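You operate a simulated robot arm through the tools that you are given. There is no shell and no other tool.

You run a simulated robot arm. Do the job below in one go: nothing can be reset, and whatever is moved stays where it is left.

## Task
Swap the spent spool for the dark green one and set the brake to the number on its label.
Fine: brake to 0 first; the spent spool goes on the stand's free corner.

The check looks at the end state, three seconds after you hand in, the way a careful person would. Anything else that was tipped, shoved, dropped, spilled or broken makes it a failure.

## Robot
A 7-joint arm with a two-finger parallel gripper on a trunk, on a base that drives. Base frame: it is fixed to the floor where the robot stands at the start and does not move with it; the origin is under the middle of the robot, x ahead of it, y to its left, z up. Units: m, rad, N and s.
With the tool pointing down near the work surface it reaches from about 0.2 to 0.68 m from the robot's upright axis, wherever it stands. Its first joint turns from -2.897 to 2.897 rad. Places, roughly: dark-garland spool, light-garland spool [2.5, -3.25, 0.75]; free corner of the spool stand [2.9, -3.1, 0.8]; orange weaver [2, -2.6, 0.6]; spool brake dial [2.6, -2.7, 0.8]; spool spindle [2.7, -2.9, 0.8]; yellow-label spool [2.75, -3, 0.75]. Payload 3.43 kg.
Tool frame: the origin (TCP) lies between the finger pads and is the grasp point; the fingertips stand 0.03 m ahead of it; z points along the fingers, y is the line along which they close. Largest opening 0.094 m; finger width 0.028, thickness 0.01; the body of the gripper, 0.05 by 0.096 m, starts 0.055 m behind the TCP.
Orientation is that of the tool frame in the base frame, as [roll, pitch, yaw] about the fixed x, y, z axes, in that order (R = Rz(yaw) Ry(pitch) Rx(roll)). With the fingers straight down and closing along the base's y, the tool's x points along the base's -x, its y along +y and its z along -z.

## Interface
- The arm moves only by the tool jog_arm. Its argument "moves" is a list of rows, each an object (a shift or turn left out is 0, a gripper value left out holds the last) with "dp": the shift along the tool's x, y, z in m, a list of three; "rotation": the turn, a rotation vector about the tool's x, y, z in rad, a list of three; "fingers": the gripper command, from -1 (shut) to 1 (fully open), values between in proportion. In form: [{"dp": [tx, ty, tz], "rotation": [wx, wy, wz], "fingers": fingers}, ...]. A call has 1 to 20 rows; each row shifts and turns the commanded pose from where the row before left it, along the tool's axes as they then stand. Each row takes 0.2 s and may step no farther than 0.05 m and 0.15 rad from the row before; otherwise, or with a gripper value out of range, the whole call is refused. A pose out of reach is approached as far as the arm can. The call stops where the force on the tool passes 40 N (or 10 N more than at its start, if that is more) or the arm is blocked; 0.2 s more then pass. Each finger travels about 0.108 m/s and halts on what it meets, pressing with about 28 N; the grip force reading is that of the motor and also rises with nothing between the fingers. The clock runs only during rows and for 0.2 s after the last one: add rows that do not move to give the fingers time. It gives the time, the measured TCP pose, the force on the tool (base axes), the opening and the grip force at its end, in the units of the frame above (readings bear some noise), with the torque about the TCP (base axes, N m) and any sound that the robot's microphone picked up.
- Cameras (640 x 400 px; columns grow to the right, rows downward): "scene" is now at [0.4076, -0.0004, 1.1152]; the picture's right is [0.00, -1.00, 0.06], its down [-0.36, 0.06, 0.93] and it looks along [-0.93, -0.02, -0.36] (base axes); focal length 214 px, centre (320, 200). "wrist" rides on the gripper at [0.076, 0.014, -0.102] in the tool frame; the picture's right is [-0.18, 0.98, 0.00], its down [-0.75, -0.14, -0.64] and it looks along [-0.63, -0.12, 0.77] (tool axes); focal length 243 px, centre (320, 200). There is no depth. A picture from a camera that has moved, and an enlarged one, comes with that camera's place and axes in the base frame and with its lens.
- camera(camera): a new picture of that camera. No time passes.
- move_column(by): slides the trunk up (or, below 0, down) by that many m; the arm and the scene camera ride with it, the base frame stays. It gives what a move gives, with no picture.
- base_move(legs): drives the robot by 1 to 6 legs, each [ahead, left, turn to the left] in m, m and rad, along the robot's own axes; the way and the turn of a leg run together, so that a leg with both is an arc; at most 1.5 m and 3.142 rad a leg. The arm and the cameras ride along, it lands a little off, and it stops where it bumps. It gives what a move gives.
- head_to(pan, tilt): turns the head with the scene camera to pan (to the left, within 1.396 rad either way) and tilt (down, from -0.506 to 1.204), counted from straight ahead of the robot. It gives what a move gives.
- close_up(camera, box): a new picture of the part [left, top, right, bottom] of that camera's present view, enlarged. No time passes.
- hand_in(): hands the job in; it is judged then, once.

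Places have to be worked out from the pictures, the camera data and where the tool is seen. Open the gripper and draw the arm clear of the work before you hand the job in, unless the task says otherwise.

The tools are called after "Request:" as a command line: name --argument value ..., lists and objects as JSON in quotes. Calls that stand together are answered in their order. jog_arm: Moves the arm, as the interface text tells. Its arguments: {"type":"object","properties":{"moves":{"type":"array","items":{"type":"object","properties":{"dp":{"type":"array","items":{"type":"number"}},"rotation":{"type":"array","items":{"type":"number"}},"fingers":{"type":"number"}}}}},"required":["moves"]} The other tools are called the same way: move_column (by) slides the trunk up or down; base_move (legs) drives the base; head_to (pan, tilt) turns the head that bears the scene camera; camera (camera) takes a picture; close_up (camera, box) takes an enlarged picture of a part of a camera's view; hand_in () hands the job in.

At the start:

```text
time: 0.0
eef_pos: [0.3982, 0.006, 1.0414]
tcp_rot: [3.141, 0.001, 3.141]
contact_force: [0.4, -1.0, -0.2]
torque: [-0.04, 0.0, 0.0]
gripper_width: 0.094
grasp_force: 0.0
trunk travel left (down, up): [-0.275, 0.315]
robot x, y, heading: [0.0026, 0.0023, 0.004]
head pan, tilt: [-0.065, 1.201]
```

scene: 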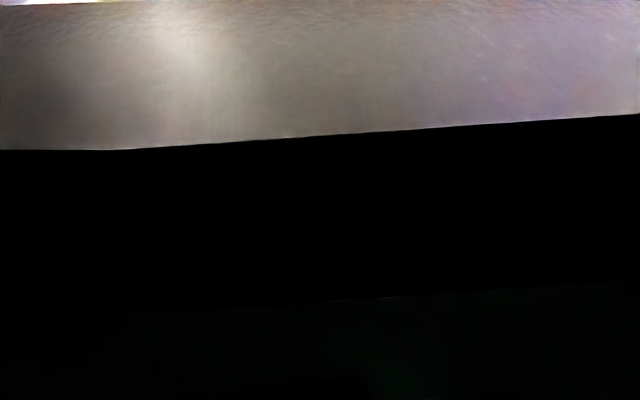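
wrist: 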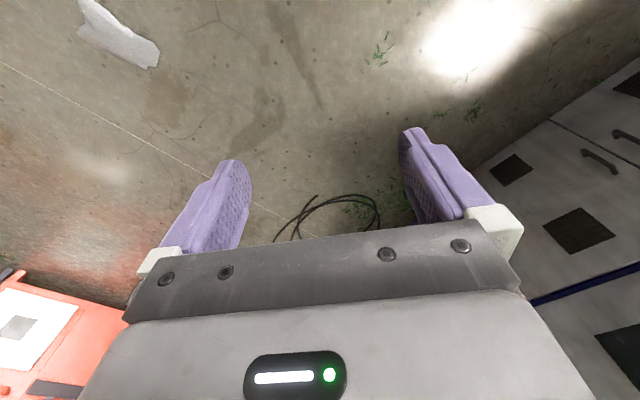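

The scene camera is looking back at the robot itself and shows nothing useful. I will turn the head to look toward the work area, which is ahead and to the right, around [2.6, -2.9].

Request:
head_to --pan -0.8 --tilt 0.2

Request:
camera --camera "scene"

```text
time: 1.3
eef_pos: [0.3992, 0.0056, 1.0416]
tcp_rot: [3.141, -0.002, -3.141]
contact_force: [-0.8, 1.3, 0.3]
torque: [0.03, 0.02, -0.02]
gripper_width: 0.094
grasp_force: 0.0
trunk travel left (down, up): [-0.275, 0.315]
robot x, y, heading: [-0.0018, -0.004, -0.002]
head pan, tilt: [-0.799, 0.201]
```

```text
taken
camera scene: at [0.4889, -0.0636, 1.106], right [0.0, -0.7, 0.72], down [-0.98, 0.14, 0.14], along [-0.2, -0.7, -0.68], focal length 214 px, centre (320, 200)
```

scene: 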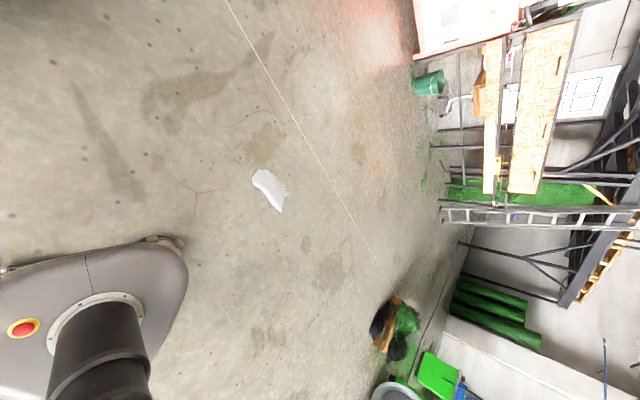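

The head's "straight ahead" turns out to be looking straight down: its look direction fits (-sin t, cos t sin p, -cos t cos p). I can still look toward the work area with pan near -1.39 and tilt near -0.5, so I'll do that.

Request:
head_to --pan -1.35 --tilt -0.5

Request:
camera --camera "scene"

```text
time: 2.3
eef_pos: [0.3983, 0.0059, 1.0419]
tcp_rot: [-3.141, 0.0, -3.142]
contact_force: [-0.9, 0.2, 0.0]
torque: [-0.01, 0.0, 0.02]
gripper_width: 0.094
grasp_force: 0.0
trunk travel left (down, up): [-0.275, 0.315]
robot x, y, heading: [0.0017, 0.0011, 0.003]
head pan, tilt: [-1.349, -0.499]
```

```text
taken
camera scene: at [0.5474, -0.0622, 1.1561], right [0.0, -0.22, 0.98], down [-0.88, -0.47, -0.1], along [0.48, -0.86, -0.19], focal length 214 px, centre (320, 200)
```

scene: 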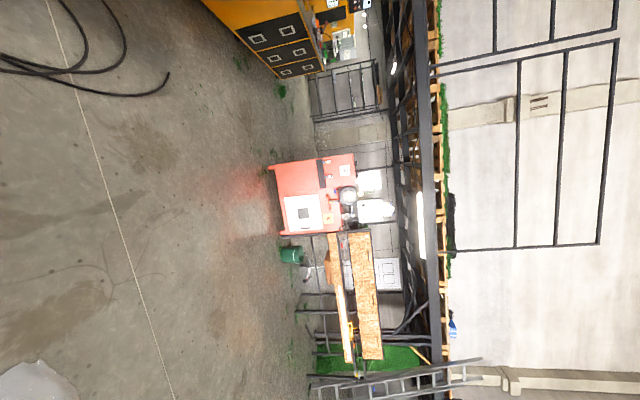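

The red-orange machine near pixel (320,190) matches the orange weaver's listed place. I'll enlarge that part.

Request:
close_up --camera "scene" --box '[240, 130, 432, 250]'

Request:
close_up --camera "scene" --box '[180, 0, 500, 200]'

```text
3.33 times, centred on (336, 190) of scene
camera zoom: at [0.5474, -0.0622, 1.1561], right [0.0, -0.22, 0.98], down [-0.88, -0.47, -0.1], along [0.48, -0.86, -0.19], focal length 715 px, centre (267, 233)
```

zoom: 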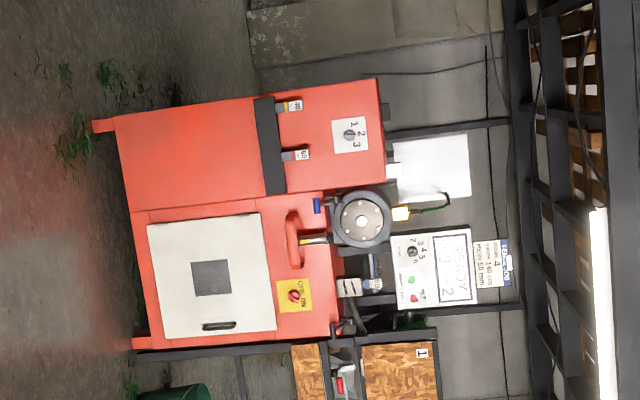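

```text
2.00 times, centred on (340, 100) of scene
camera zoom: at [0.5474, -0.0622, 1.1561], right [0.0, -0.22, 0.98], down [-0.88, -0.47, -0.1], along [0.48, -0.86, -0.19], focal length 429 px, centre (280, 400)
```

zoom: 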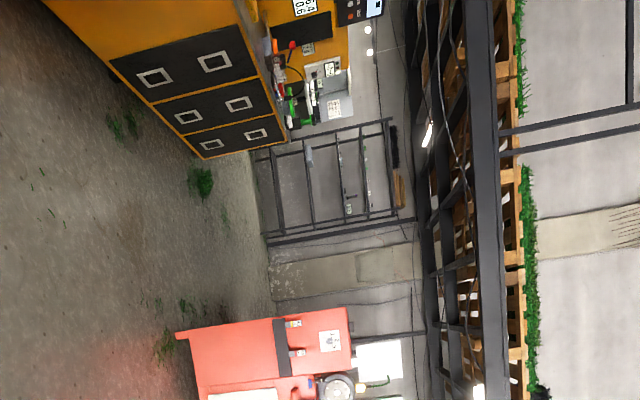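

The weaver's front foot edge works out to run from about (2.27,-2.13) to (1.59,-2.72), and the spool area lies beyond it. There is a cable at x 1.2–1.9, y -0.1 to -0.7 and a scrap at (0.29,-0.77), so I'll drive between them for a closer look.

Request:
base_move --legs '[[0.6, -0.4, 0], [0.3, -0.6, 0]]'

Request:
camera --camera "scene"

```text
time: 9.6
eef_pos: [1.2978, -0.9918, 1.0414]
tcp_rot: [-3.141, 0.001, 3.132]
contact_force: [0.5, 0.8, 0.9]
torque: [0.01, 0.03, 0.01]
gripper_width: 0.0943
grasp_force: 0.0
trunk travel left (down, up): [-0.275, 0.315]
robot x, y, heading: [0.8979, -0.9943, -0.015]
head pan, tilt: [-1.349, -0.499]
```

```text
taken
camera scene: at [1.4453, -1.062, 1.1561], right [0.0, -0.22, 0.98], down [-0.88, -0.46, -0.1], along [0.47, -0.86, -0.19], focal length 214 px, centre (320, 200)
```

scene: 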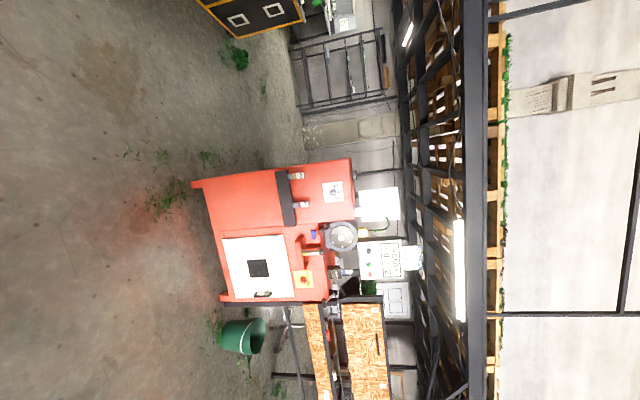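

Request:
close_up --camera "scene" --box '[180, 150, 436, 310]'

Request:
close_up --camera "scene" --box '[300, 200, 428, 280]'

```text
2.50 times, centred on (308, 230) of scene
camera zoom: at [1.4453, -1.062, 1.1561], right [0.0, -0.22, 0.98], down [-0.88, -0.46, -0.1], along [0.47, -0.86, -0.19], focal length 536 px, centre (350, 125)
```

zoom: 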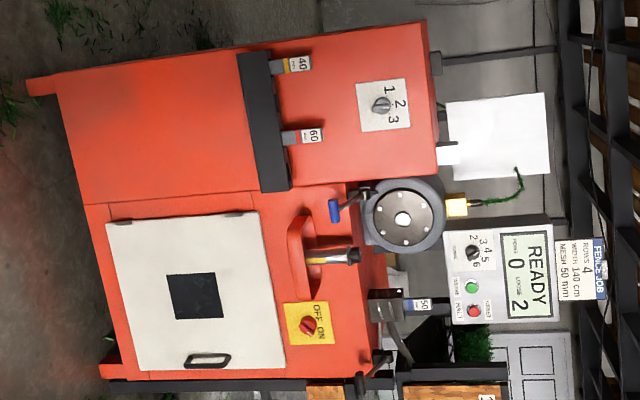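

```text
5.00 times, centred on (364, 240) of scene
camera zoom: at [1.4453, -1.062, 1.1561], right [0.0, -0.22, 0.98], down [-0.88, -0.46, -0.1], along [0.47, -0.86, -0.19], focal length 1072 px, centre (100, 0)
```

zoom: 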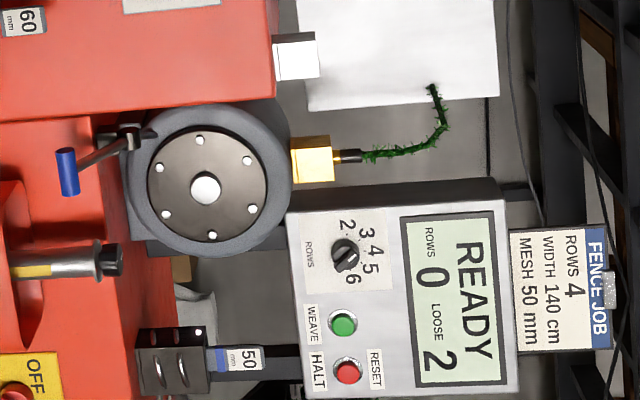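

The weaver hides the place where the brake dial, spindle and spools should be, so they are behind it. I'll drive around its left side, where the floor is clear, and look from there.

Request:
base_move --legs '[[1.0, -0.25, 0], [0.9, -0.2, 0]]'

Request:
head_to --pan -1.25 --tilt 0.1

Request:
camera --camera "scene"

```text
time: 19.3
eef_pos: [3.1981, -1.4658, 1.0419]
tcp_rot: [3.141, 0.0, 3.12]
contact_force: [-0.3, 0.5, 0.1]
torque: [-0.02, -0.01, 0.01]
gripper_width: 0.0939
grasp_force: 0.0
trunk travel left (down, up): [-0.275, 0.315]
robot x, y, heading: [2.7985, -1.4629, -0.026]
head pan, tilt: [-1.349, -0.499]
```

```text
time: 20.3
eef_pos: [3.1959, -1.4658, 1.0409]
tcp_rot: [3.14, 0.001, 3.121]
contact_force: [0.2, -0.5, 0.2]
torque: [0.0, -0.03, -0.02]
gripper_width: 0.0938
grasp_force: 0.0
trunk travel left (down, up): [-0.275, 0.315]
robot x, y, heading: [2.7999, -1.4604, -0.021]
head pan, tilt: [-1.25, 0.099]
```

```text
taken
camera scene: at [3.2944, -1.5579, 1.1419], right [-0.01, -0.32, 0.95], down [-0.99, 0.11, 0.03], along [-0.12, -0.94, -0.31], focal length 214 px, centre (320, 200)
```

scene: 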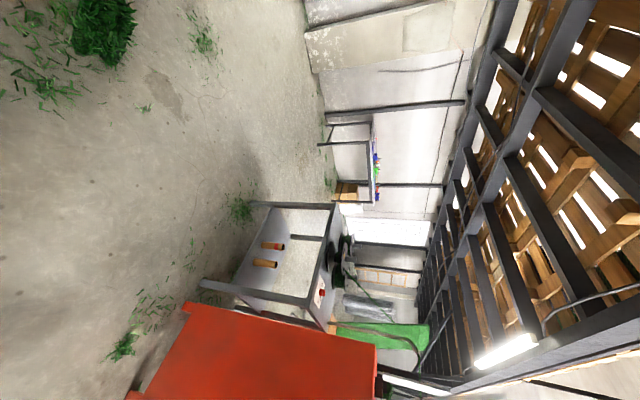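

A stand with spools is visible behind the orange body, around pixels (240–350, 200–310). I'll zoom in on it.

Request:
close_up --camera "scene" --box '[190, 190, 382, 310]'

Request:
close_up --camera "scene" --box '[300, 225, 396, 285]'

```text
3.33 times, centred on (286, 250) of scene
camera zoom: at [3.2944, -1.5579, 1.1419], right [-0.01, -0.32, 0.95], down [-0.99, 0.11, 0.03], along [-0.12, -0.94, -0.31], focal length 715 px, centre (433, 33)
```

zoom: 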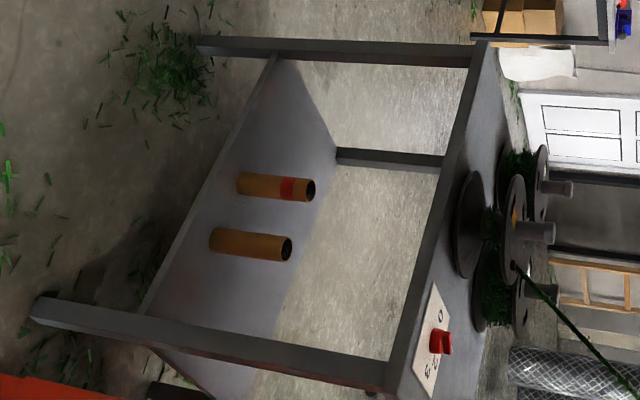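

```text
6.67 times, centred on (348, 255) of scene
camera zoom: at [3.2944, -1.5579, 1.1419], right [-0.01, -0.32, 0.95], down [-0.99, 0.11, 0.03], along [-0.12, -0.94, -0.31], focal length 1430 px, centre (133, -167)
```

zoom: 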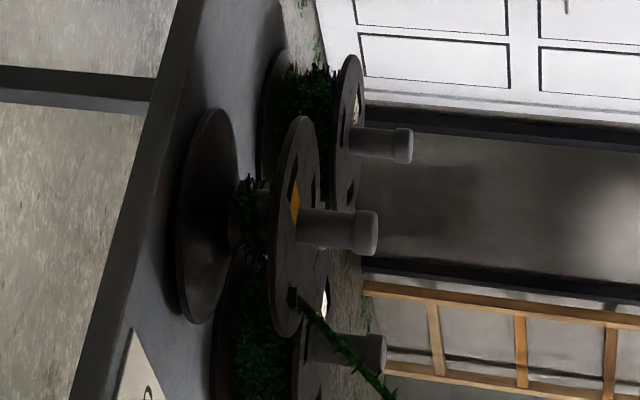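

I can now see the spool stand: its front edge runs from about (2.61,-2.55) to (3.05,-3.09) with the top near z 0.75. The dial sits near (2.59,-2.71), the spent spool near (2.72,-2.95), and two fuller spools behind. I'll move around to face the stand's front, heading about -2.46, and stay well clear of it.

Request:
base_move --legs '[[0.55, -0.35, 0], [0, 0, -2.43]]'

Request:
move_column --by 0.25

Request:
head_to --pan 0.0 --tilt -0.5

Request:
camera --camera "scene"

Request:
camera --camera "wrist"

```text
time: 29.8
eef_pos: [3.0458, -2.0804, 1.0406]
tcp_rot: [-3.141, -0.001, 0.688]
contact_force: [0.5, 0.7, 0.2]
torque: [-0.01, 0.04, -0.01]
gripper_width: 0.0941
grasp_force: 0.1
trunk travel left (down, up): [-0.275, 0.315]
robot x, y, heading: [3.3507, -1.8238, -2.453]
head pan, tilt: [-1.25, 0.099]
```

```text
time: 32.3
eef_pos: [3.0465, -2.0806, 1.2916]
tcp_rot: [3.141, 0.0, 0.686]
contact_force: [1.2, -0.4, -0.2]
torque: [-0.01, -0.01, 0.02]
gripper_width: 0.0941
grasp_force: 0.1
trunk travel left (down, up): [-0.525, 0.065]
robot x, y, heading: [3.3536, -1.8215, -2.455]
head pan, tilt: [-1.25, 0.099]
```

```text
time: 33.8
eef_pos: [3.0469, -2.0801, 1.2917]
tcp_rot: [3.141, -0.001, 0.685]
contact_force: [-0.8, -0.1, -0.5]
torque: [-0.01, 0.0, -0.01]
gripper_width: 0.0939
grasp_force: 0.1
trunk travel left (down, up): [-0.525, 0.065]
robot x, y, heading: [3.3506, -1.8205, -2.459]
head pan, tilt: [0.0, -0.499]
```

```text
taken
camera scene: at [2.9287, -2.1782, 1.3538], right [-0.63, 0.77, 0.0], down [0.68, 0.56, -0.48], along [-0.37, -0.3, -0.88], focal length 214 px, centre (320, 200)
```

scene: 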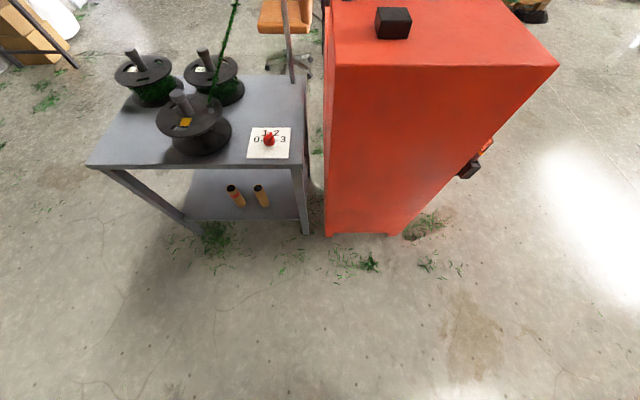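

```text
taken
camera wrist: at [3.1139, -2.0431, 1.3926], right [0.48, -0.88, 0.0], down [-0.67, -0.37, 0.64], along [-0.56, -0.31, -0.77], focal length 243 px, centre (320, 200)
```

wrist: 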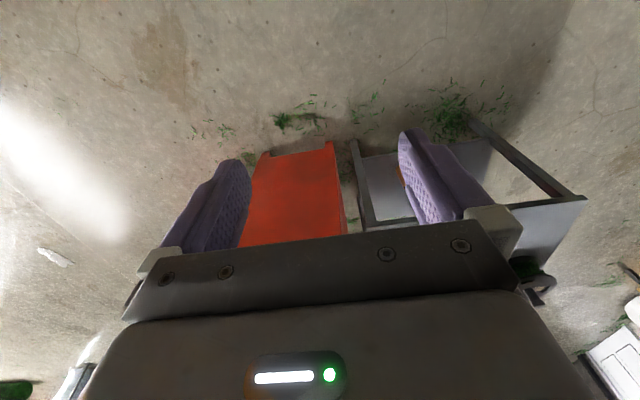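

Now the whole stand is in view, upright. I'll zoom in on the spools and the dial.

Request:
close_up --camera "scene" --box '[80, 30, 320, 180]'

Request:
close_up --camera "scene" --box '[105, 40, 249, 130]'

Request:
close_up --camera "scene" --box '[230, 110, 310, 160]'

```text
2.67 times, centred on (200, 105) of scene
camera zoom: at [2.9287, -2.1782, 1.3538], right [-0.63, 0.77, 0.0], down [0.68, 0.56, -0.48], along [-0.37, -0.3, -0.88], focal length 572 px, centre (640, 453)
```

zoom: 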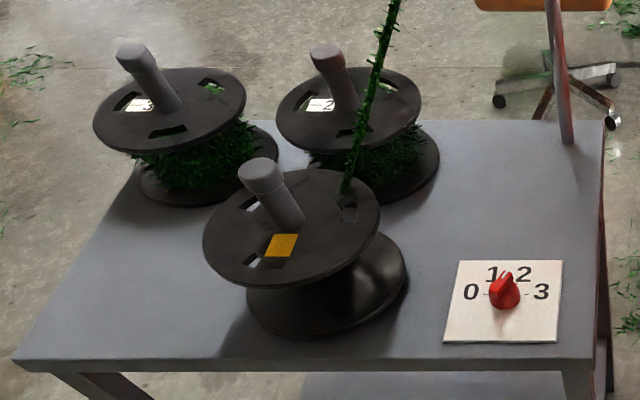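

```text
4.44 times, centred on (177, 85) of scene
camera zoom: at [2.9287, -2.1782, 1.3538], right [-0.63, 0.77, 0.0], down [0.68, 0.56, -0.48], along [-0.37, -0.3, -0.88], focal length 953 px, centre (956, 711)
```

zoom: 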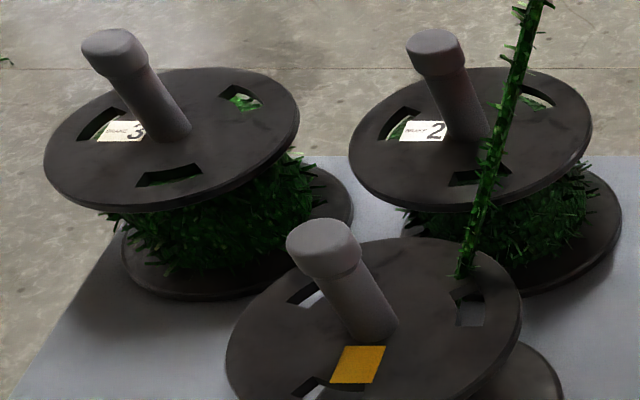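

```text
8.00 times, centred on (270, 135) of scene
camera zoom: at [2.9287, -2.1782, 1.3538], right [-0.63, 0.77, 0.0], down [0.68, 0.56, -0.48], along [-0.37, -0.3, -0.88], focal length 1716 px, centre (720, 720)
```

zoom: 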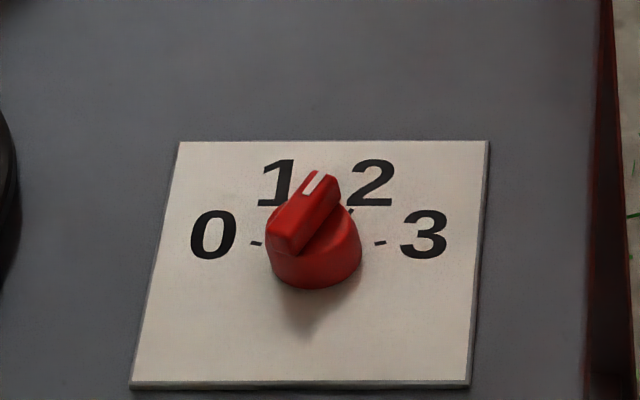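

The spent spool with the yellow label sits on the spindle at about (2.73,-2.93). A spool labelled 3 is at back-left, about (2.70,-3.30), and one labelled 2 is directly behind the spindle at about (2.53,-3.08). The free corner is front-left, about (2.91,-3.10). I'll move in front of the stand to compare the greens and see where the garland strand runs.

Request:
base_move --legs '[[0.0, 0.5, 0], [0.35, 0.0, 0]]'

Request:
head_to --pan 0.0 --tilt -0.5

Request:
camera --camera "scene"

Request:
close_up --camera "scene" --box '[160, 0, 480, 200]'

Request:
camera --camera "wrist"

```text
time: 38.5
eef_pos: [3.0821, -2.6818, 1.2907]
tcp_rot: [3.141, -0.002, 0.688]
contact_force: [-0.6, -0.1, 0.6]
torque: [0.02, -0.05, -0.02]
gripper_width: 0.094
grasp_force: 0.1
trunk travel left (down, up): [-0.525, 0.065]
robot x, y, heading: [3.3886, -2.4213, -2.45]
head pan, tilt: [0.0, -0.499]
```

```text
time: 39.1
eef_pos: [3.083, -2.682, 1.2902]
tcp_rot: [3.141, -0.001, 0.687]
contact_force: [-0.9, 0.3, 0.5]
torque: [0.01, 0.0, 0.04]
gripper_width: 0.0939
grasp_force: 0.1
trunk travel left (down, up): [-0.525, 0.065]
robot x, y, heading: [3.389, -2.4256, -2.46]
head pan, tilt: [0.0, -0.499]
```

```text
taken
camera scene: at [2.9661, -2.7801, 1.3537], right [-0.64, 0.77, 0.0], down [0.68, 0.56, -0.48], along [-0.37, -0.3, -0.88], focal length 214 px, centre (320, 200)
```

scene: 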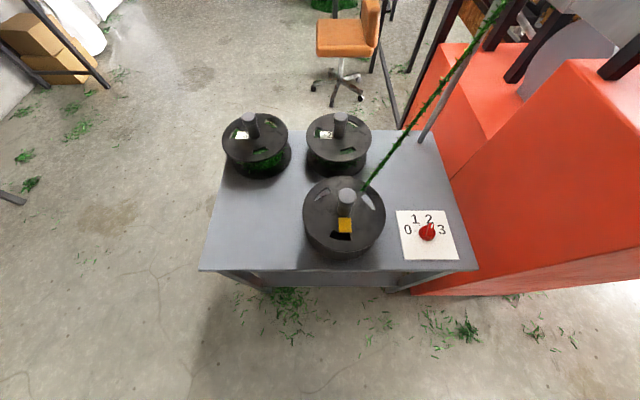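

```text
2.00 times, centred on (320, 100) of scene
camera zoom: at [2.9661, -2.7801, 1.3537], right [-0.64, 0.77, 0.0], down [0.68, 0.56, -0.48], along [-0.37, -0.3, -0.88], focal length 429 px, centre (320, 400)
```

zoom: 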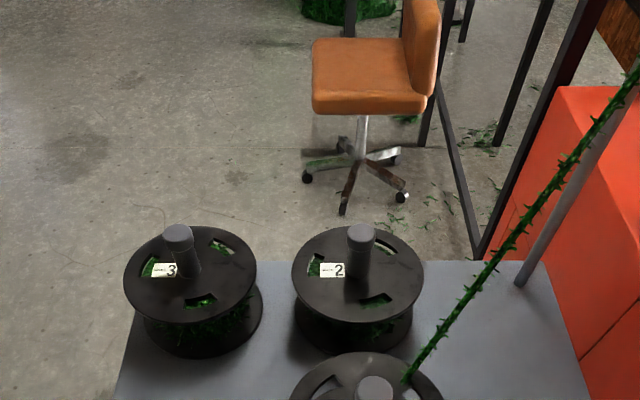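

```text
taken
camera wrist: at [3.1511, -2.6445, 1.3926], right [0.48, -0.88, 0.0], down [-0.67, -0.37, 0.64], along [-0.56, -0.31, -0.77], focal length 243 px, centre (320, 200)
```

wrist: 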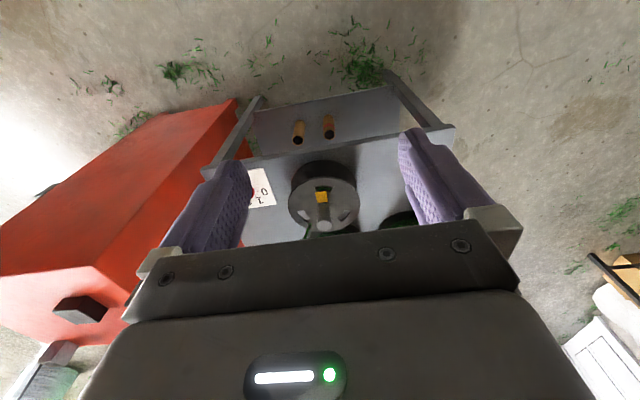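

The strand leaves the right side of the spent spool toward the upper right, away from the back spools as seen from here. I'll zoom on each back spool and the spent one.

Request:
close_up --camera "scene" --box '[212, 105, 300, 185]'

Request:
close_up --camera "scene" --box '[295, 105, 383, 185]'

Request:
close_up --camera "scene" --box '[290, 165, 402, 265]'

Request:
close_up --camera "scene" --box '[390, 200, 470, 265]'

```text
5.00 times, centred on (256, 145) of scene
camera zoom: at [2.9661, -2.7801, 1.3537], right [-0.64, 0.77, 0.0], down [0.68, 0.56, -0.48], along [-0.37, -0.3, -0.88], focal length 1072 px, centre (640, 475)
```

zoom: 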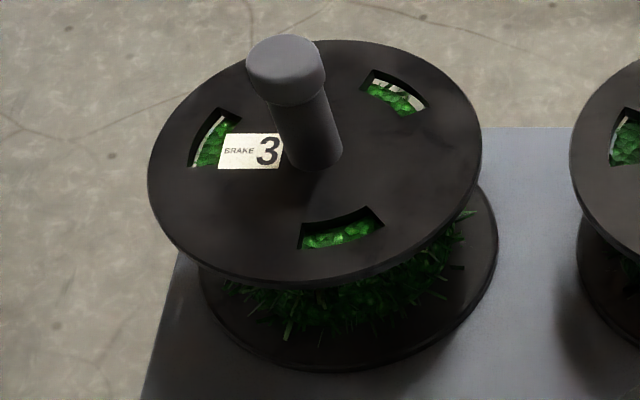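

```text
5.00 times, centred on (339, 145) of scene
camera zoom: at [2.9661, -2.7801, 1.3537], right [-0.64, 0.77, 0.0], down [0.68, 0.56, -0.48], along [-0.37, -0.3, -0.88], focal length 1072 px, centre (225, 475)
```

zoom: 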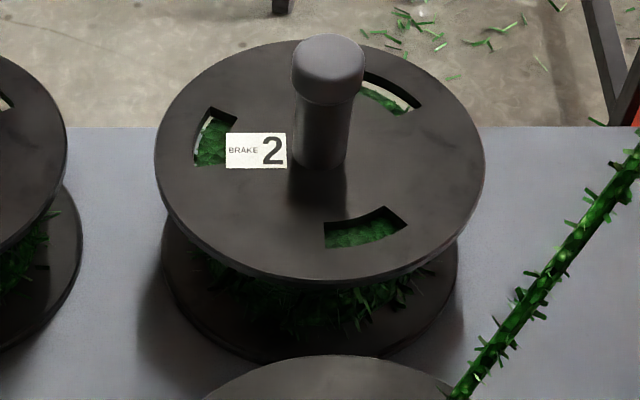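

```text
4.00 times, centred on (346, 215) of scene
camera zoom: at [2.9661, -2.7801, 1.3537], right [-0.64, 0.77, 0.0], down [0.68, 0.56, -0.48], along [-0.37, -0.3, -0.88], focal length 858 px, centre (216, 140)
```

zoom: 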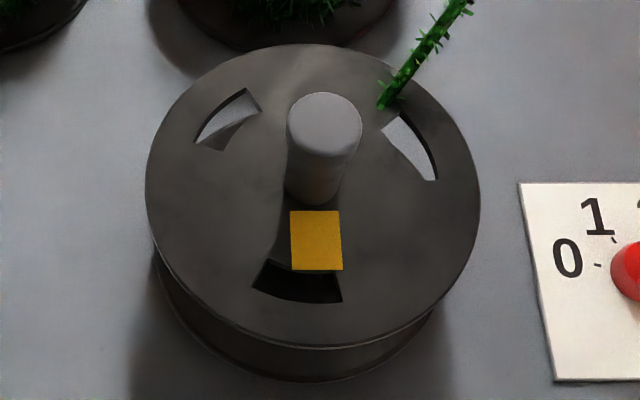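

```text
6.15 times, centred on (430, 232) of scene
camera zoom: at [2.9661, -2.7801, 1.3537], right [-0.64, 0.77, 0.0], down [0.68, 0.56, -0.48], along [-0.37, -0.3, -0.88], focal length 1320 px, centre (-357, 0)
```

zoom: 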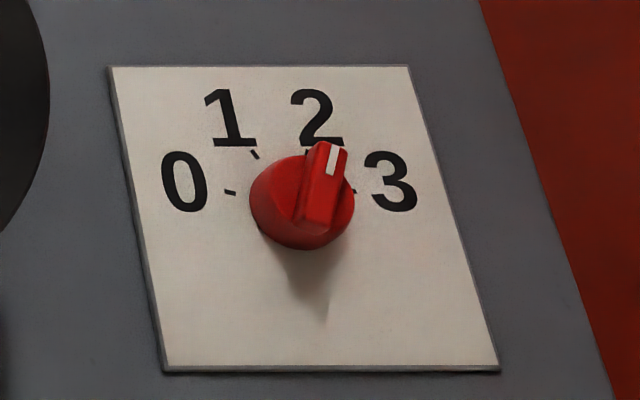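

The garland seen through the windows of the "BRAKE 3" spool is clearly lighter than that of the "BRAKE 2" spool, so the dark green one is label 2, directly behind the spindle. The dial now seems to point at 2. Next I'll check how far my base sticks out in front, and look at the strand's end at the highest zoom.

Request:
close_up --camera "scene" --box '[346, 165, 394, 195]'

Request:
close_up --camera "scene" --box '[400, 0, 560, 100]'

Request:
head_to --pan 0.0 --tilt 0.5

Request:
camera --camera "scene"

```text
13.33 times, centred on (370, 180) of scene
camera zoom: at [2.9661, -2.7801, 1.3537], right [-0.64, 0.77, 0.0], down [0.68, 0.56, -0.48], along [-0.37, -0.3, -0.88], focal length 2860 px, centre (-347, 467)
```

zoom: 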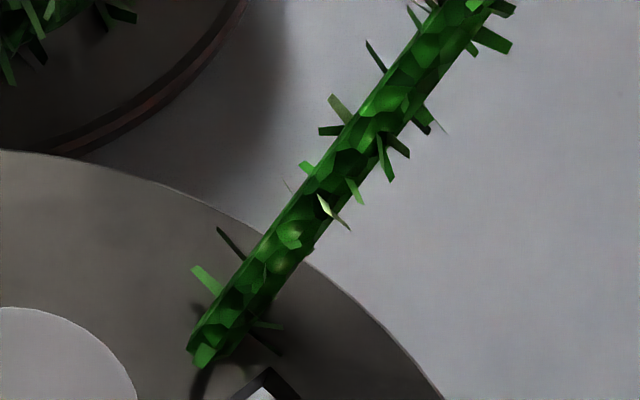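

```text
4.00 times, centred on (480, 50) of scene
camera zoom: at [2.9661, -2.7801, 1.3537], right [-0.64, 0.77, 0.0], down [0.68, 0.56, -0.48], along [-0.37, -0.3, -0.88], focal length 858 px, centre (-320, 800)
```

zoom: 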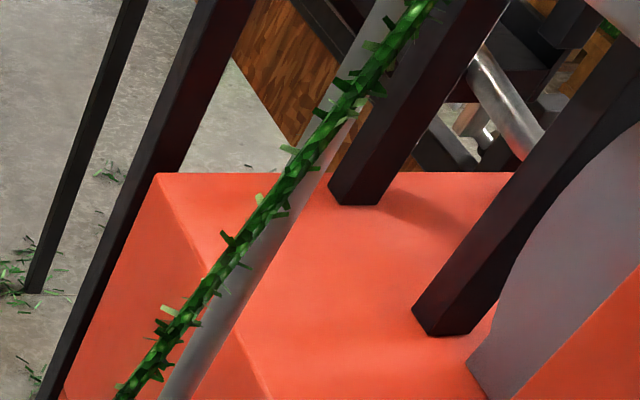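

```text
time: 40.4
eef_pos: [3.0836, -2.6813, 1.2917]
tcp_rot: [3.141, 0.0, 0.687]
contact_force: [-0.3, 0.6, 0.6]
torque: [0.04, 0.01, -0.02]
gripper_width: 0.0943
grasp_force: 0.1
trunk travel left (down, up): [-0.525, 0.065]
robot x, y, heading: [3.3839, -2.4205, -2.456]
head pan, tilt: [0.0, 0.499]
```

```text
taken
camera scene: at [3.0326, -2.7254, 1.3299], right [-0.64, 0.77, 0.0], down [0.68, 0.56, 0.48], along [0.37, 0.3, -0.88], focal length 214 px, centre (320, 200)
```

scene: 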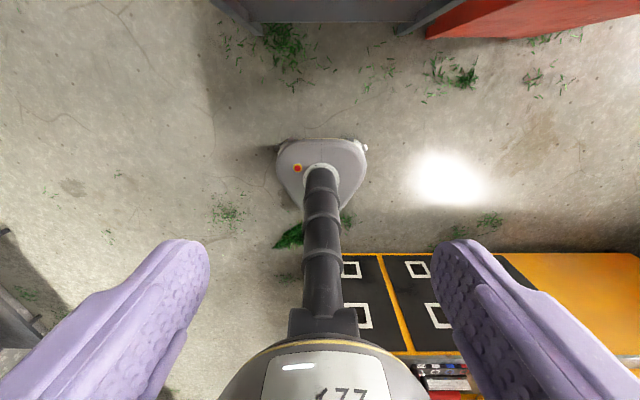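

The base's front edge looks to be about 0.2–0.24 m ahead of the axis, and the stand's shelf and legs about 0.67 m ahead. To place it more precisely before closing in, I'll lower the trunk by 0.2 and take the same view for parallax.

Request:
close_up --camera "scene" --box '[200, 0, 480, 175]'

Request:
move_column --by -0.25

Request:
camera --camera "scene"

Request:
close_up --camera "scene" --box '[200, 0, 480, 175]'

```text
2.29 times, centred on (340, 88) of scene
camera zoom: at [3.0326, -2.7254, 1.3299], right [-0.64, 0.77, 0.0], down [0.68, 0.56, 0.48], along [0.37, 0.3, -0.88], focal length 490 px, centre (274, 457)
```

zoom: 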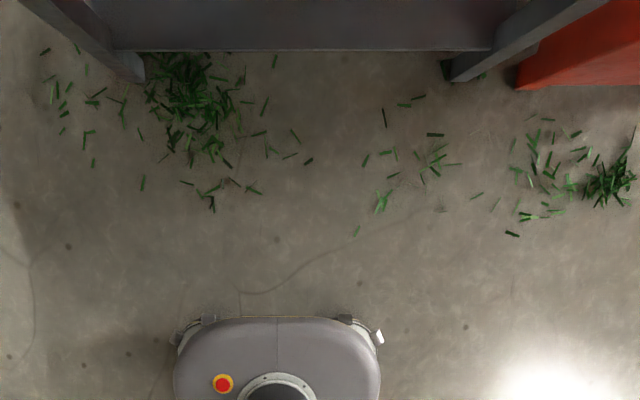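

```text
time: 43.0
eef_pos: [3.0834, -2.681, 1.0413]
tcp_rot: [3.14, 0.0, 0.686]
contact_force: [-0.8, -0.1, -0.3]
torque: [0.04, 0.03, 0.0]
gripper_width: 0.0941
grasp_force: 0.1
trunk travel left (down, up): [-0.275, 0.315]
robot x, y, heading: [3.3875, -2.4228, -2.45]
head pan, tilt: [0.0, 0.499]
```

```text
taken
camera scene: at [3.0327, -2.7252, 1.08], right [-0.64, 0.77, 0.0], down [0.68, 0.56, 0.48], along [0.37, 0.3, -0.88], focal length 214 px, centre (320, 200)
```

scene: 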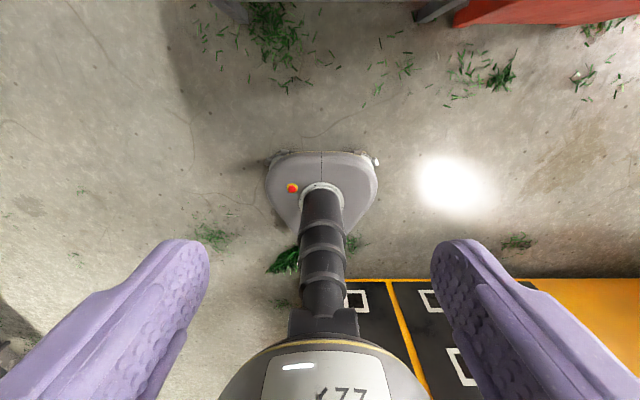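

```text
2.29 times, centred on (340, 88) of scene
camera zoom: at [3.0327, -2.7252, 1.08], right [-0.64, 0.77, 0.0], down [0.68, 0.56, 0.48], along [0.37, 0.3, -0.88], focal length 490 px, centre (274, 457)
```

zoom: 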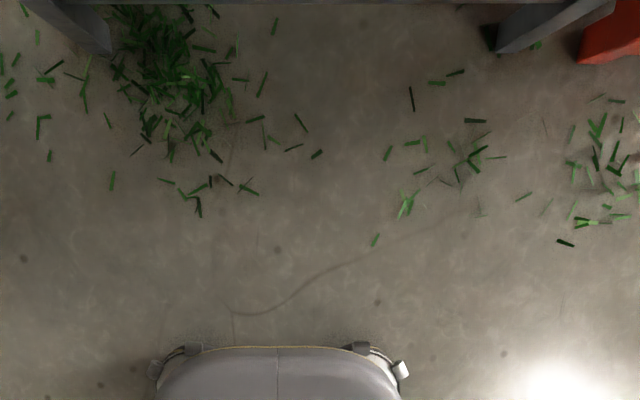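

Parallax puts the stand's shelf edge about 0.68 m ahead at z≈0.24, and my base front only about 0.2 m ahead. Driving 0.40 m forward leaves a few centimetres of gap and puts everything in reach. I'll raise the trunk again first so the hand stays above the spools.

Request:
move_column --by 0.25

Request:
base_move --legs '[[0.0, -0.04, 0.0], [0.36, 0.0, 0]]'

Request:
camera --camera "scene"

Request:
camera --camera "wrist"

```text
time: 45.6
eef_pos: [3.0834, -2.6818, 1.2907]
tcp_rot: [3.141, 0.001, 0.689]
contact_force: [-0.4, -0.2, 0.0]
torque: [0.0, 0.01, 0.02]
gripper_width: 0.0942
grasp_force: 0.0
trunk travel left (down, up): [-0.525, 0.065]
robot x, y, heading: [3.3852, -2.4216, -2.453]
head pan, tilt: [0.0, 0.499]
```

```text
time: 48.4
eef_pos: [2.7758, -2.8856, 1.2908]
tcp_rot: [3.141, -0.002, 0.692]
contact_force: [-0.8, 0.1, 1.1]
torque: [-0.01, 0.02, 0.01]
gripper_width: 0.0941
grasp_force: 0.0
trunk travel left (down, up): [-0.525, 0.065]
robot x, y, heading: [3.0813, -2.6275, -2.449]
head pan, tilt: [0.0, 0.499]
```

```text
taken
camera scene: at [2.7248, -2.9308, 1.3296], right [-0.64, 0.77, 0.0], down [0.68, 0.56, 0.48], along [0.37, 0.31, -0.88], focal length 214 px, centre (320, 200)
```

scene: 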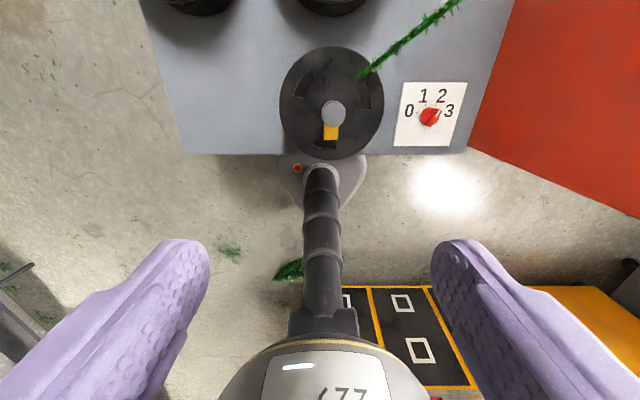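

```text
taken
camera wrist: at [2.8428, -2.8495, 1.3924], right [0.49, -0.87, 0.0], down [-0.67, -0.37, 0.64], along [-0.56, -0.31, -0.77], focal length 243 px, centre (320, 200)
```

wrist: 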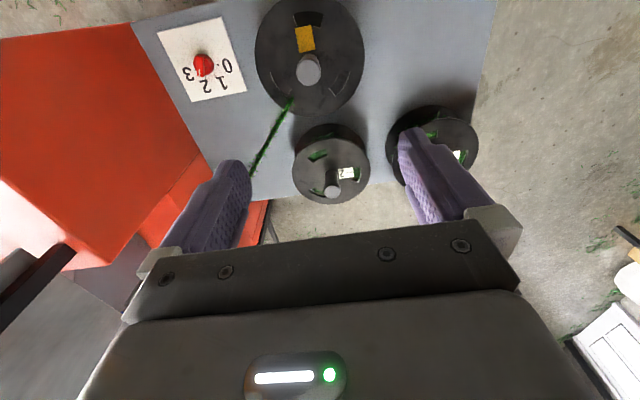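

The hand is now above the spindle area. I'll set the head to look straight down for an accurate top view.

Request:
head_to --pan 0.0 --tilt 0.05

Request:
camera --camera "scene"

Request:
close_up --camera "scene" --box '[240, 50, 480, 200]'

Request:
close_up --camera "scene" --box '[240, 190, 480, 340]'

```text
time: 49.3
eef_pos: [2.7751, -2.8868, 1.2919]
tcp_rot: [3.14, 0.001, 0.692]
contact_force: [0.1, -1.2, 0.2]
torque: [0.04, 0.01, 0.01]
gripper_width: 0.0938
grasp_force: 0.1
trunk travel left (down, up): [-0.525, 0.065]
robot x, y, heading: [3.0802, -2.6248, -2.45]
head pan, tilt: [0.0, 0.051]
```

```text
taken
camera scene: at [2.6935, -2.9568, 1.3297], right [-0.64, 0.77, 0.0], down [0.77, 0.64, 0.05], along [0.04, 0.03, -1.0], focal length 214 px, centre (320, 200)
```

scene: 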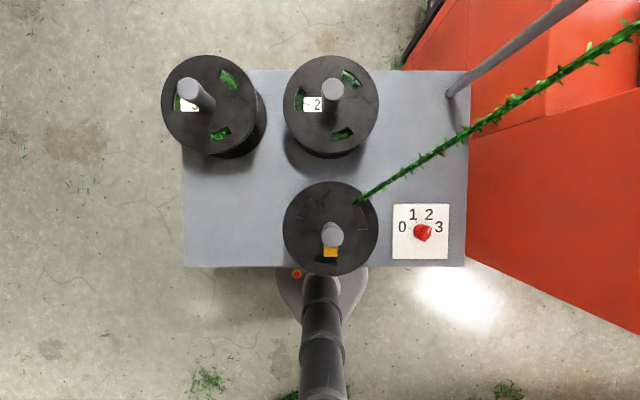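

```text
2.67 times, centred on (360, 125) of scene
camera zoom: at [2.6935, -2.9568, 1.3297], right [-0.64, 0.77, 0.0], down [0.77, 0.64, 0.05], along [0.04, 0.03, -1.0], focal length 572 px, centre (213, 400)
```

zoom: 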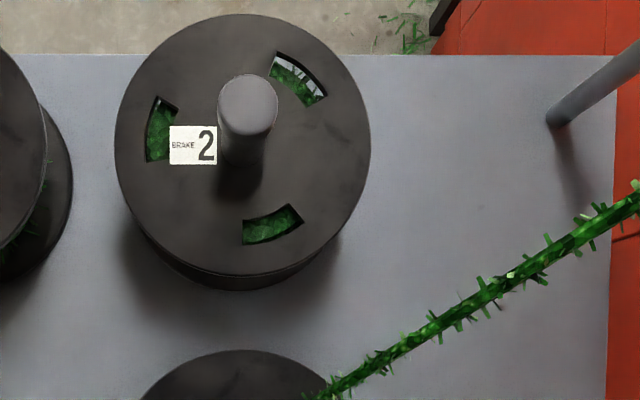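

```text
2.67 times, centred on (360, 265) of scene
camera zoom: at [2.6935, -2.9568, 1.3297], right [-0.64, 0.77, 0.0], down [0.77, 0.64, 0.05], along [0.04, 0.03, -1.0], focal length 572 px, centre (213, 27)
```

zoom: 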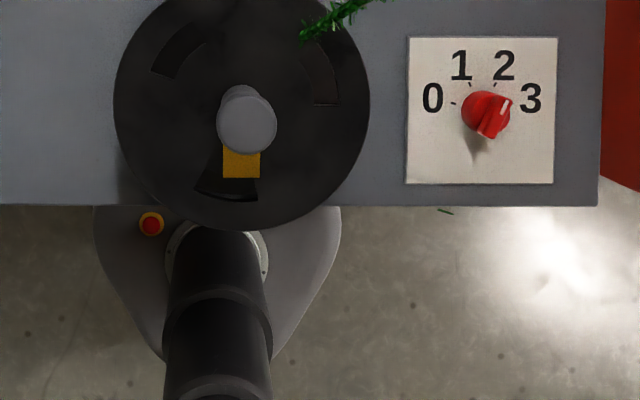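

From straight above, I get the spent spool at (2.745,-2.884) with handle top z≈0.94, and the dark green spool (label 2) at (2.538,-3.055) with handle top z≈0.93. The dial centre is (2.607,-2.673), pointing at 2. Spool 2 is 0.69 m from my axis, slightly too far, and about 0.1 m is still free in front of the base, so I'll creep ahead 0.055 m.

Request:
base_move --legs '[[0.055, 0.0, 0]]'

Request:
camera --camera "scene"

Request:
close_up --camera "scene" --box '[380, 200, 476, 280]'

```text
time: 50.4
eef_pos: [2.7372, -2.9167, 1.2913]
tcp_rot: [-3.14, 0.001, 0.694]
contact_force: [0.3, 1.1, 0.9]
torque: [-0.02, 0.06, 0.01]
gripper_width: 0.0938
grasp_force: 0.1
trunk travel left (down, up): [-0.525, 0.065]
robot x, y, heading: [3.0388, -2.6572, -2.454]
head pan, tilt: [0.0, 0.051]
stopped in leg 1: the robot was blocked; the commanded pose is now the measured one
```

```text
taken
camera scene: at [2.656, -2.9879, 1.3302], right [-0.64, 0.77, 0.0], down [0.77, 0.64, 0.05], along [0.04, 0.03, -1.0], focal length 214 px, centre (320, 200)
```

scene: 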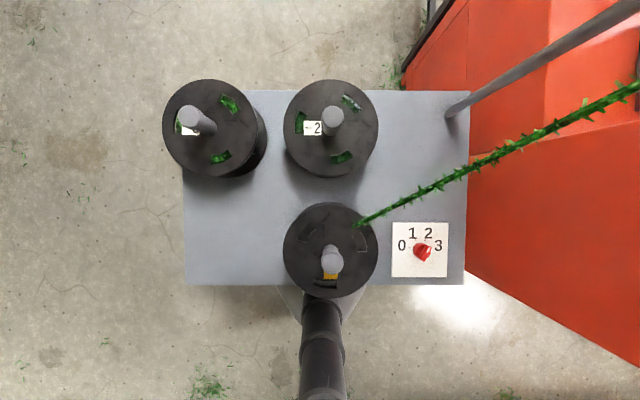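

```text
5.00 times, centred on (428, 240) of scene
camera zoom: at [2.656, -2.9879, 1.3302], right [-0.64, 0.77, 0.0], down [0.77, 0.64, 0.05], along [0.04, 0.03, -1.0], focal length 1072 px, centre (-220, 0)
```

zoom: 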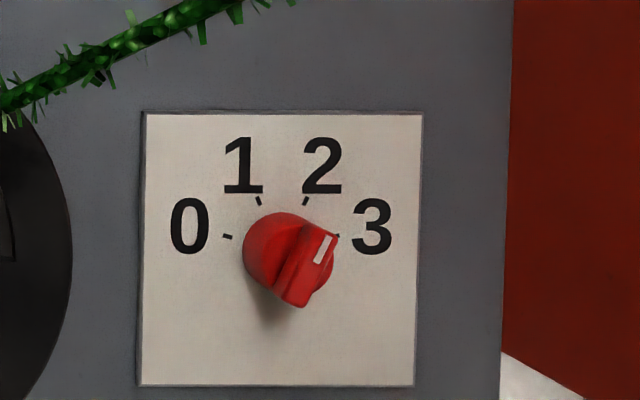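

The base touched the stand after about 5 cm. Compared with the camera's shift, nothing on the stand moved. I'll back off a centimetre so I don't lean on it, then re-measure.

Request:
base_move --legs '[[-0.012, 0.0, 0]]'

Request:
close_up --camera "scene" --box '[150, 60, 406, 220]'

Request:
close_up --camera "scene" --box '[240, 190, 480, 340]'

```text
time: 51.2
eef_pos: [2.7463, -2.9107, 1.2907]
tcp_rot: [-3.141, 0.0, 0.693]
contact_force: [0.5, -0.7, -0.2]
torque: [-0.01, -0.04, 0.0]
gripper_width: 0.0942
grasp_force: 0.0
trunk travel left (down, up): [-0.525, 0.065]
robot x, y, heading: [3.0497, -2.653, -2.452]
head pan, tilt: [0.0, 0.051]
```

```text
2.50 times, centred on (278, 140) of scene
camera zoom: at [2.6631, -2.9821, 1.3293], right [-0.64, 0.77, 0.0], down [0.77, 0.64, 0.05], along [0.04, 0.03, -1.0], focal length 536 px, centre (425, 350)
```

zoom: 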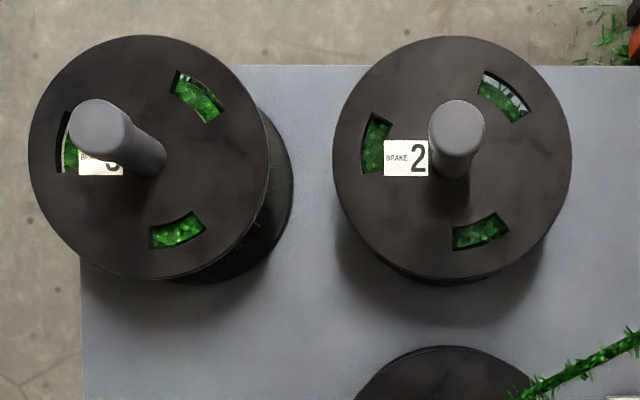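

```text
2.67 times, centred on (360, 265) of scene
camera zoom: at [2.6631, -2.9821, 1.3293], right [-0.64, 0.77, 0.0], down [0.77, 0.64, 0.05], along [0.04, 0.03, -1.0], focal length 572 px, centre (213, 27)
```

zoom: 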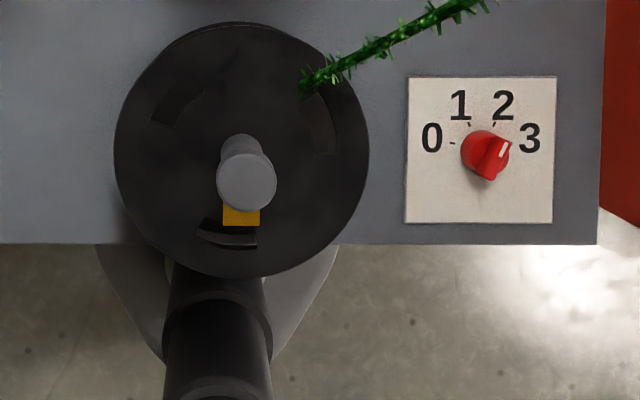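

I'll compare the two garlands at maximum zoom to be certain which is the dark green one.

Request:
close_up --camera "scene" --box '[200, 135, 240, 165]'

Request:
close_up --camera "scene" --box '[322, 135, 362, 165]'

```text
13.33 times, centred on (220, 150) of scene
camera zoom: at [2.6631, -2.9821, 1.3293], right [-0.64, 0.77, 0.0], down [0.77, 0.64, 0.05], along [0.04, 0.03, -1.0], focal length 2860 px, centre (1653, 867)
```

zoom: 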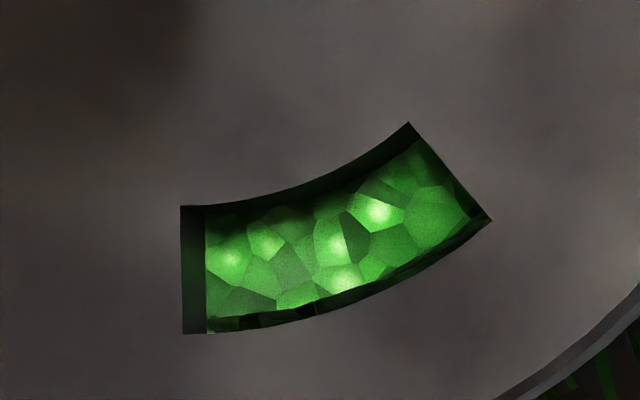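

```text
13.33 times, centred on (342, 150) of scene
camera zoom: at [2.6631, -2.9821, 1.3293], right [-0.64, 0.77, 0.0], down [0.77, 0.64, 0.05], along [0.04, 0.03, -1.0], focal length 2860 px, centre (27, 867)
```

zoom: 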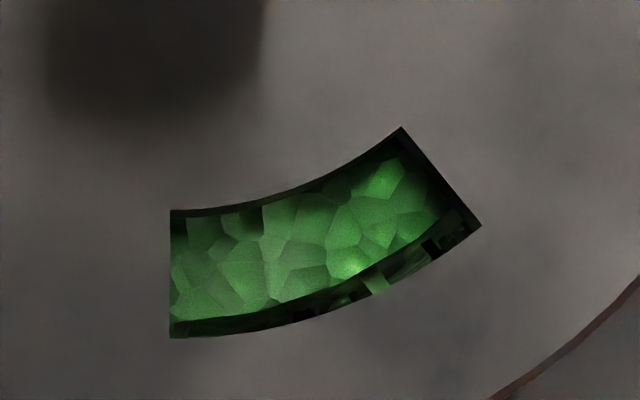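

The label-2 garland is clearly the darker one, so that spool goes on the spindle and the brake ends at 2. First I set the brake to 0: I'll move the hand over the dial at (2.609,-2.6735) and turn it 25° clockwise to line up with the knob's bar.

Request:
jog_arm --moves '[{"dp": [0.0076, -0.045, 0]}, {"dp": [0.0076, -0.045, 0]}, {"dp": [0.0076, -0.045, 0]}, {"dp": [0.0076, -0.045, 0]}, {"dp": [0.0076, -0.045, 0]}, {"dp": [0.0076, -0.045, 0]}, {"rotation": [0, 0, 0.145]}, {"rotation": [0, 0, 0.145]}, {"rotation": [0, 0, 0.146]}, {"dp": [0, 0, 0]}]'

Request:
camera --camera "wrist"

Request:
camera --camera "scene"

```text
time: 53.4
eef_pos: [2.6091, -2.6736, 1.2898]
tcp_rot: [-3.142, -0.001, 0.255]
contact_force: [0.4, 0.2, 0.0]
torque: [-0.02, -0.02, 0.0]
gripper_width: 0.0939
grasp_force: 0.1
trunk travel left (down, up): [-0.525, 0.065]
robot x, y, heading: [3.0467, -2.651, -2.444]
head pan, tilt: [0.0, 0.051]
```

```text
taken
camera wrist: at [2.6856, -2.6685, 1.3922], right [0.07, -1.0, 0.0], down [-0.77, -0.05, 0.64], along [-0.64, -0.04, -0.77], focal length 243 px, centre (320, 200)
```

wrist: 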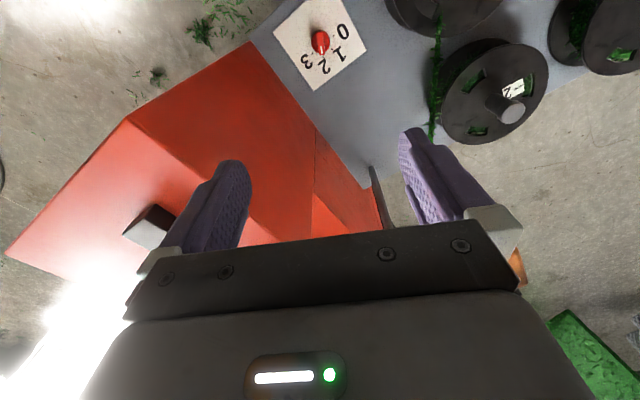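

```text
taken
camera scene: at [2.5051, -2.7034, 1.3294], right [-0.25, 0.97, 0.0], down [0.97, 0.25, 0.05], along [0.05, 0.01, -1.0], focal length 214 px, centre (320, 200)
```

scene: 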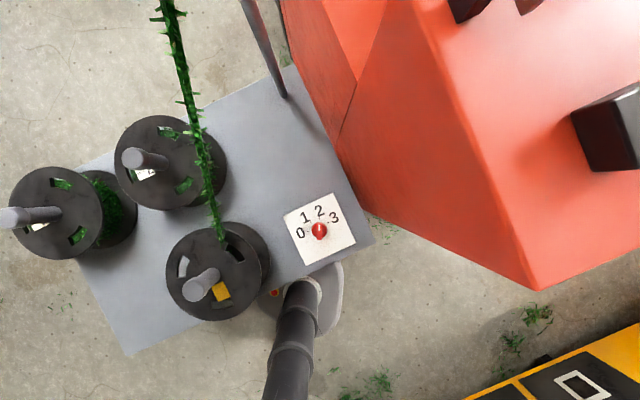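

The hand is centred over the knob with the bar lined up; the scene camera evidently rides on the hand. I'll descend to 0.9 m and look closely at the knob before gripping it.

Request:
jog_arm --moves '[{"dp": [0, 0, 0.045]}, {"dp": [0, 0, 0.045]}, {"dp": [0, 0, 0.045]}, {"dp": [0, 0, 0.045]}, {"dp": [0, 0, 0.045]}, {"dp": [0, 0, 0.045]}, {"dp": [0, 0, 0.045]}, {"dp": [0, 0, 0.045]}, {"dp": [0, 0, 0.03]}, {"dp": [0, 0, 0]}]'

Request:
camera --camera "wrist"

Request:
close_up --camera "wrist" --box '[240, 40, 400, 140]'

Request:
camera --camera "scene"

```text
time: 55.6
eef_pos: [2.6084, -2.6717, 0.9037]
tcp_rot: [3.141, 0.0, 0.257]
contact_force: [-0.8, 0.4, -0.2]
torque: [-0.01, -0.01, -0.01]
gripper_width: 0.0937
grasp_force: 0.1
trunk travel left (down, up): [-0.525, 0.065]
robot x, y, heading: [3.0481, -2.6457, -2.457]
head pan, tilt: [0.0, 0.051]
```

```text
taken
camera wrist: at [2.6849, -2.6666, 1.0041], right [0.07, -1.0, 0.0], down [-0.77, -0.06, 0.64], along [-0.64, -0.05, -0.77], focal length 243 px, centre (320, 200)
```

wrist: 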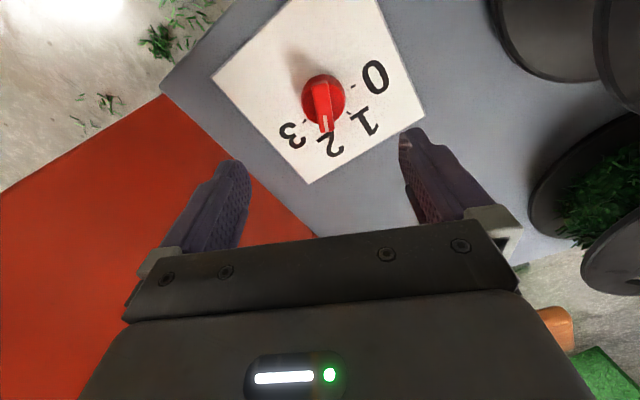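

```text
4.00 times, centred on (320, 90) of wrist
camera zoom: at [2.6849, -2.6666, 1.0041], right [0.07, -1.0, 0.0], down [-0.77, -0.06, 0.64], along [-0.64, -0.05, -0.77], focal length 970 px, centre (320, 640)
```

zoom: 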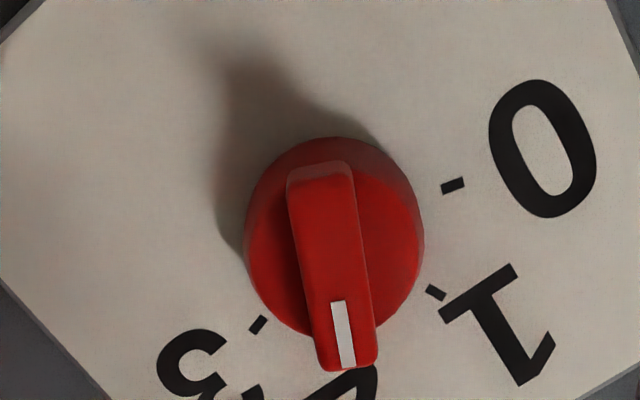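

```text
taken
camera scene: at [2.5045, -2.7018, 0.9413], right [-0.25, 0.97, 0.0], down [0.97, 0.25, 0.05], along [0.05, 0.01, -1.0], focal length 214 px, centre (320, 200)
```

scene: 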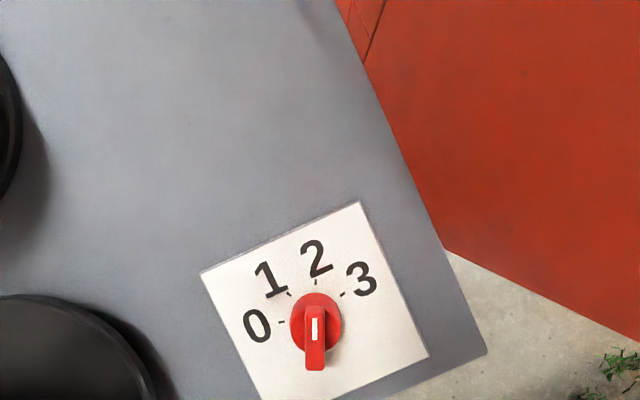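

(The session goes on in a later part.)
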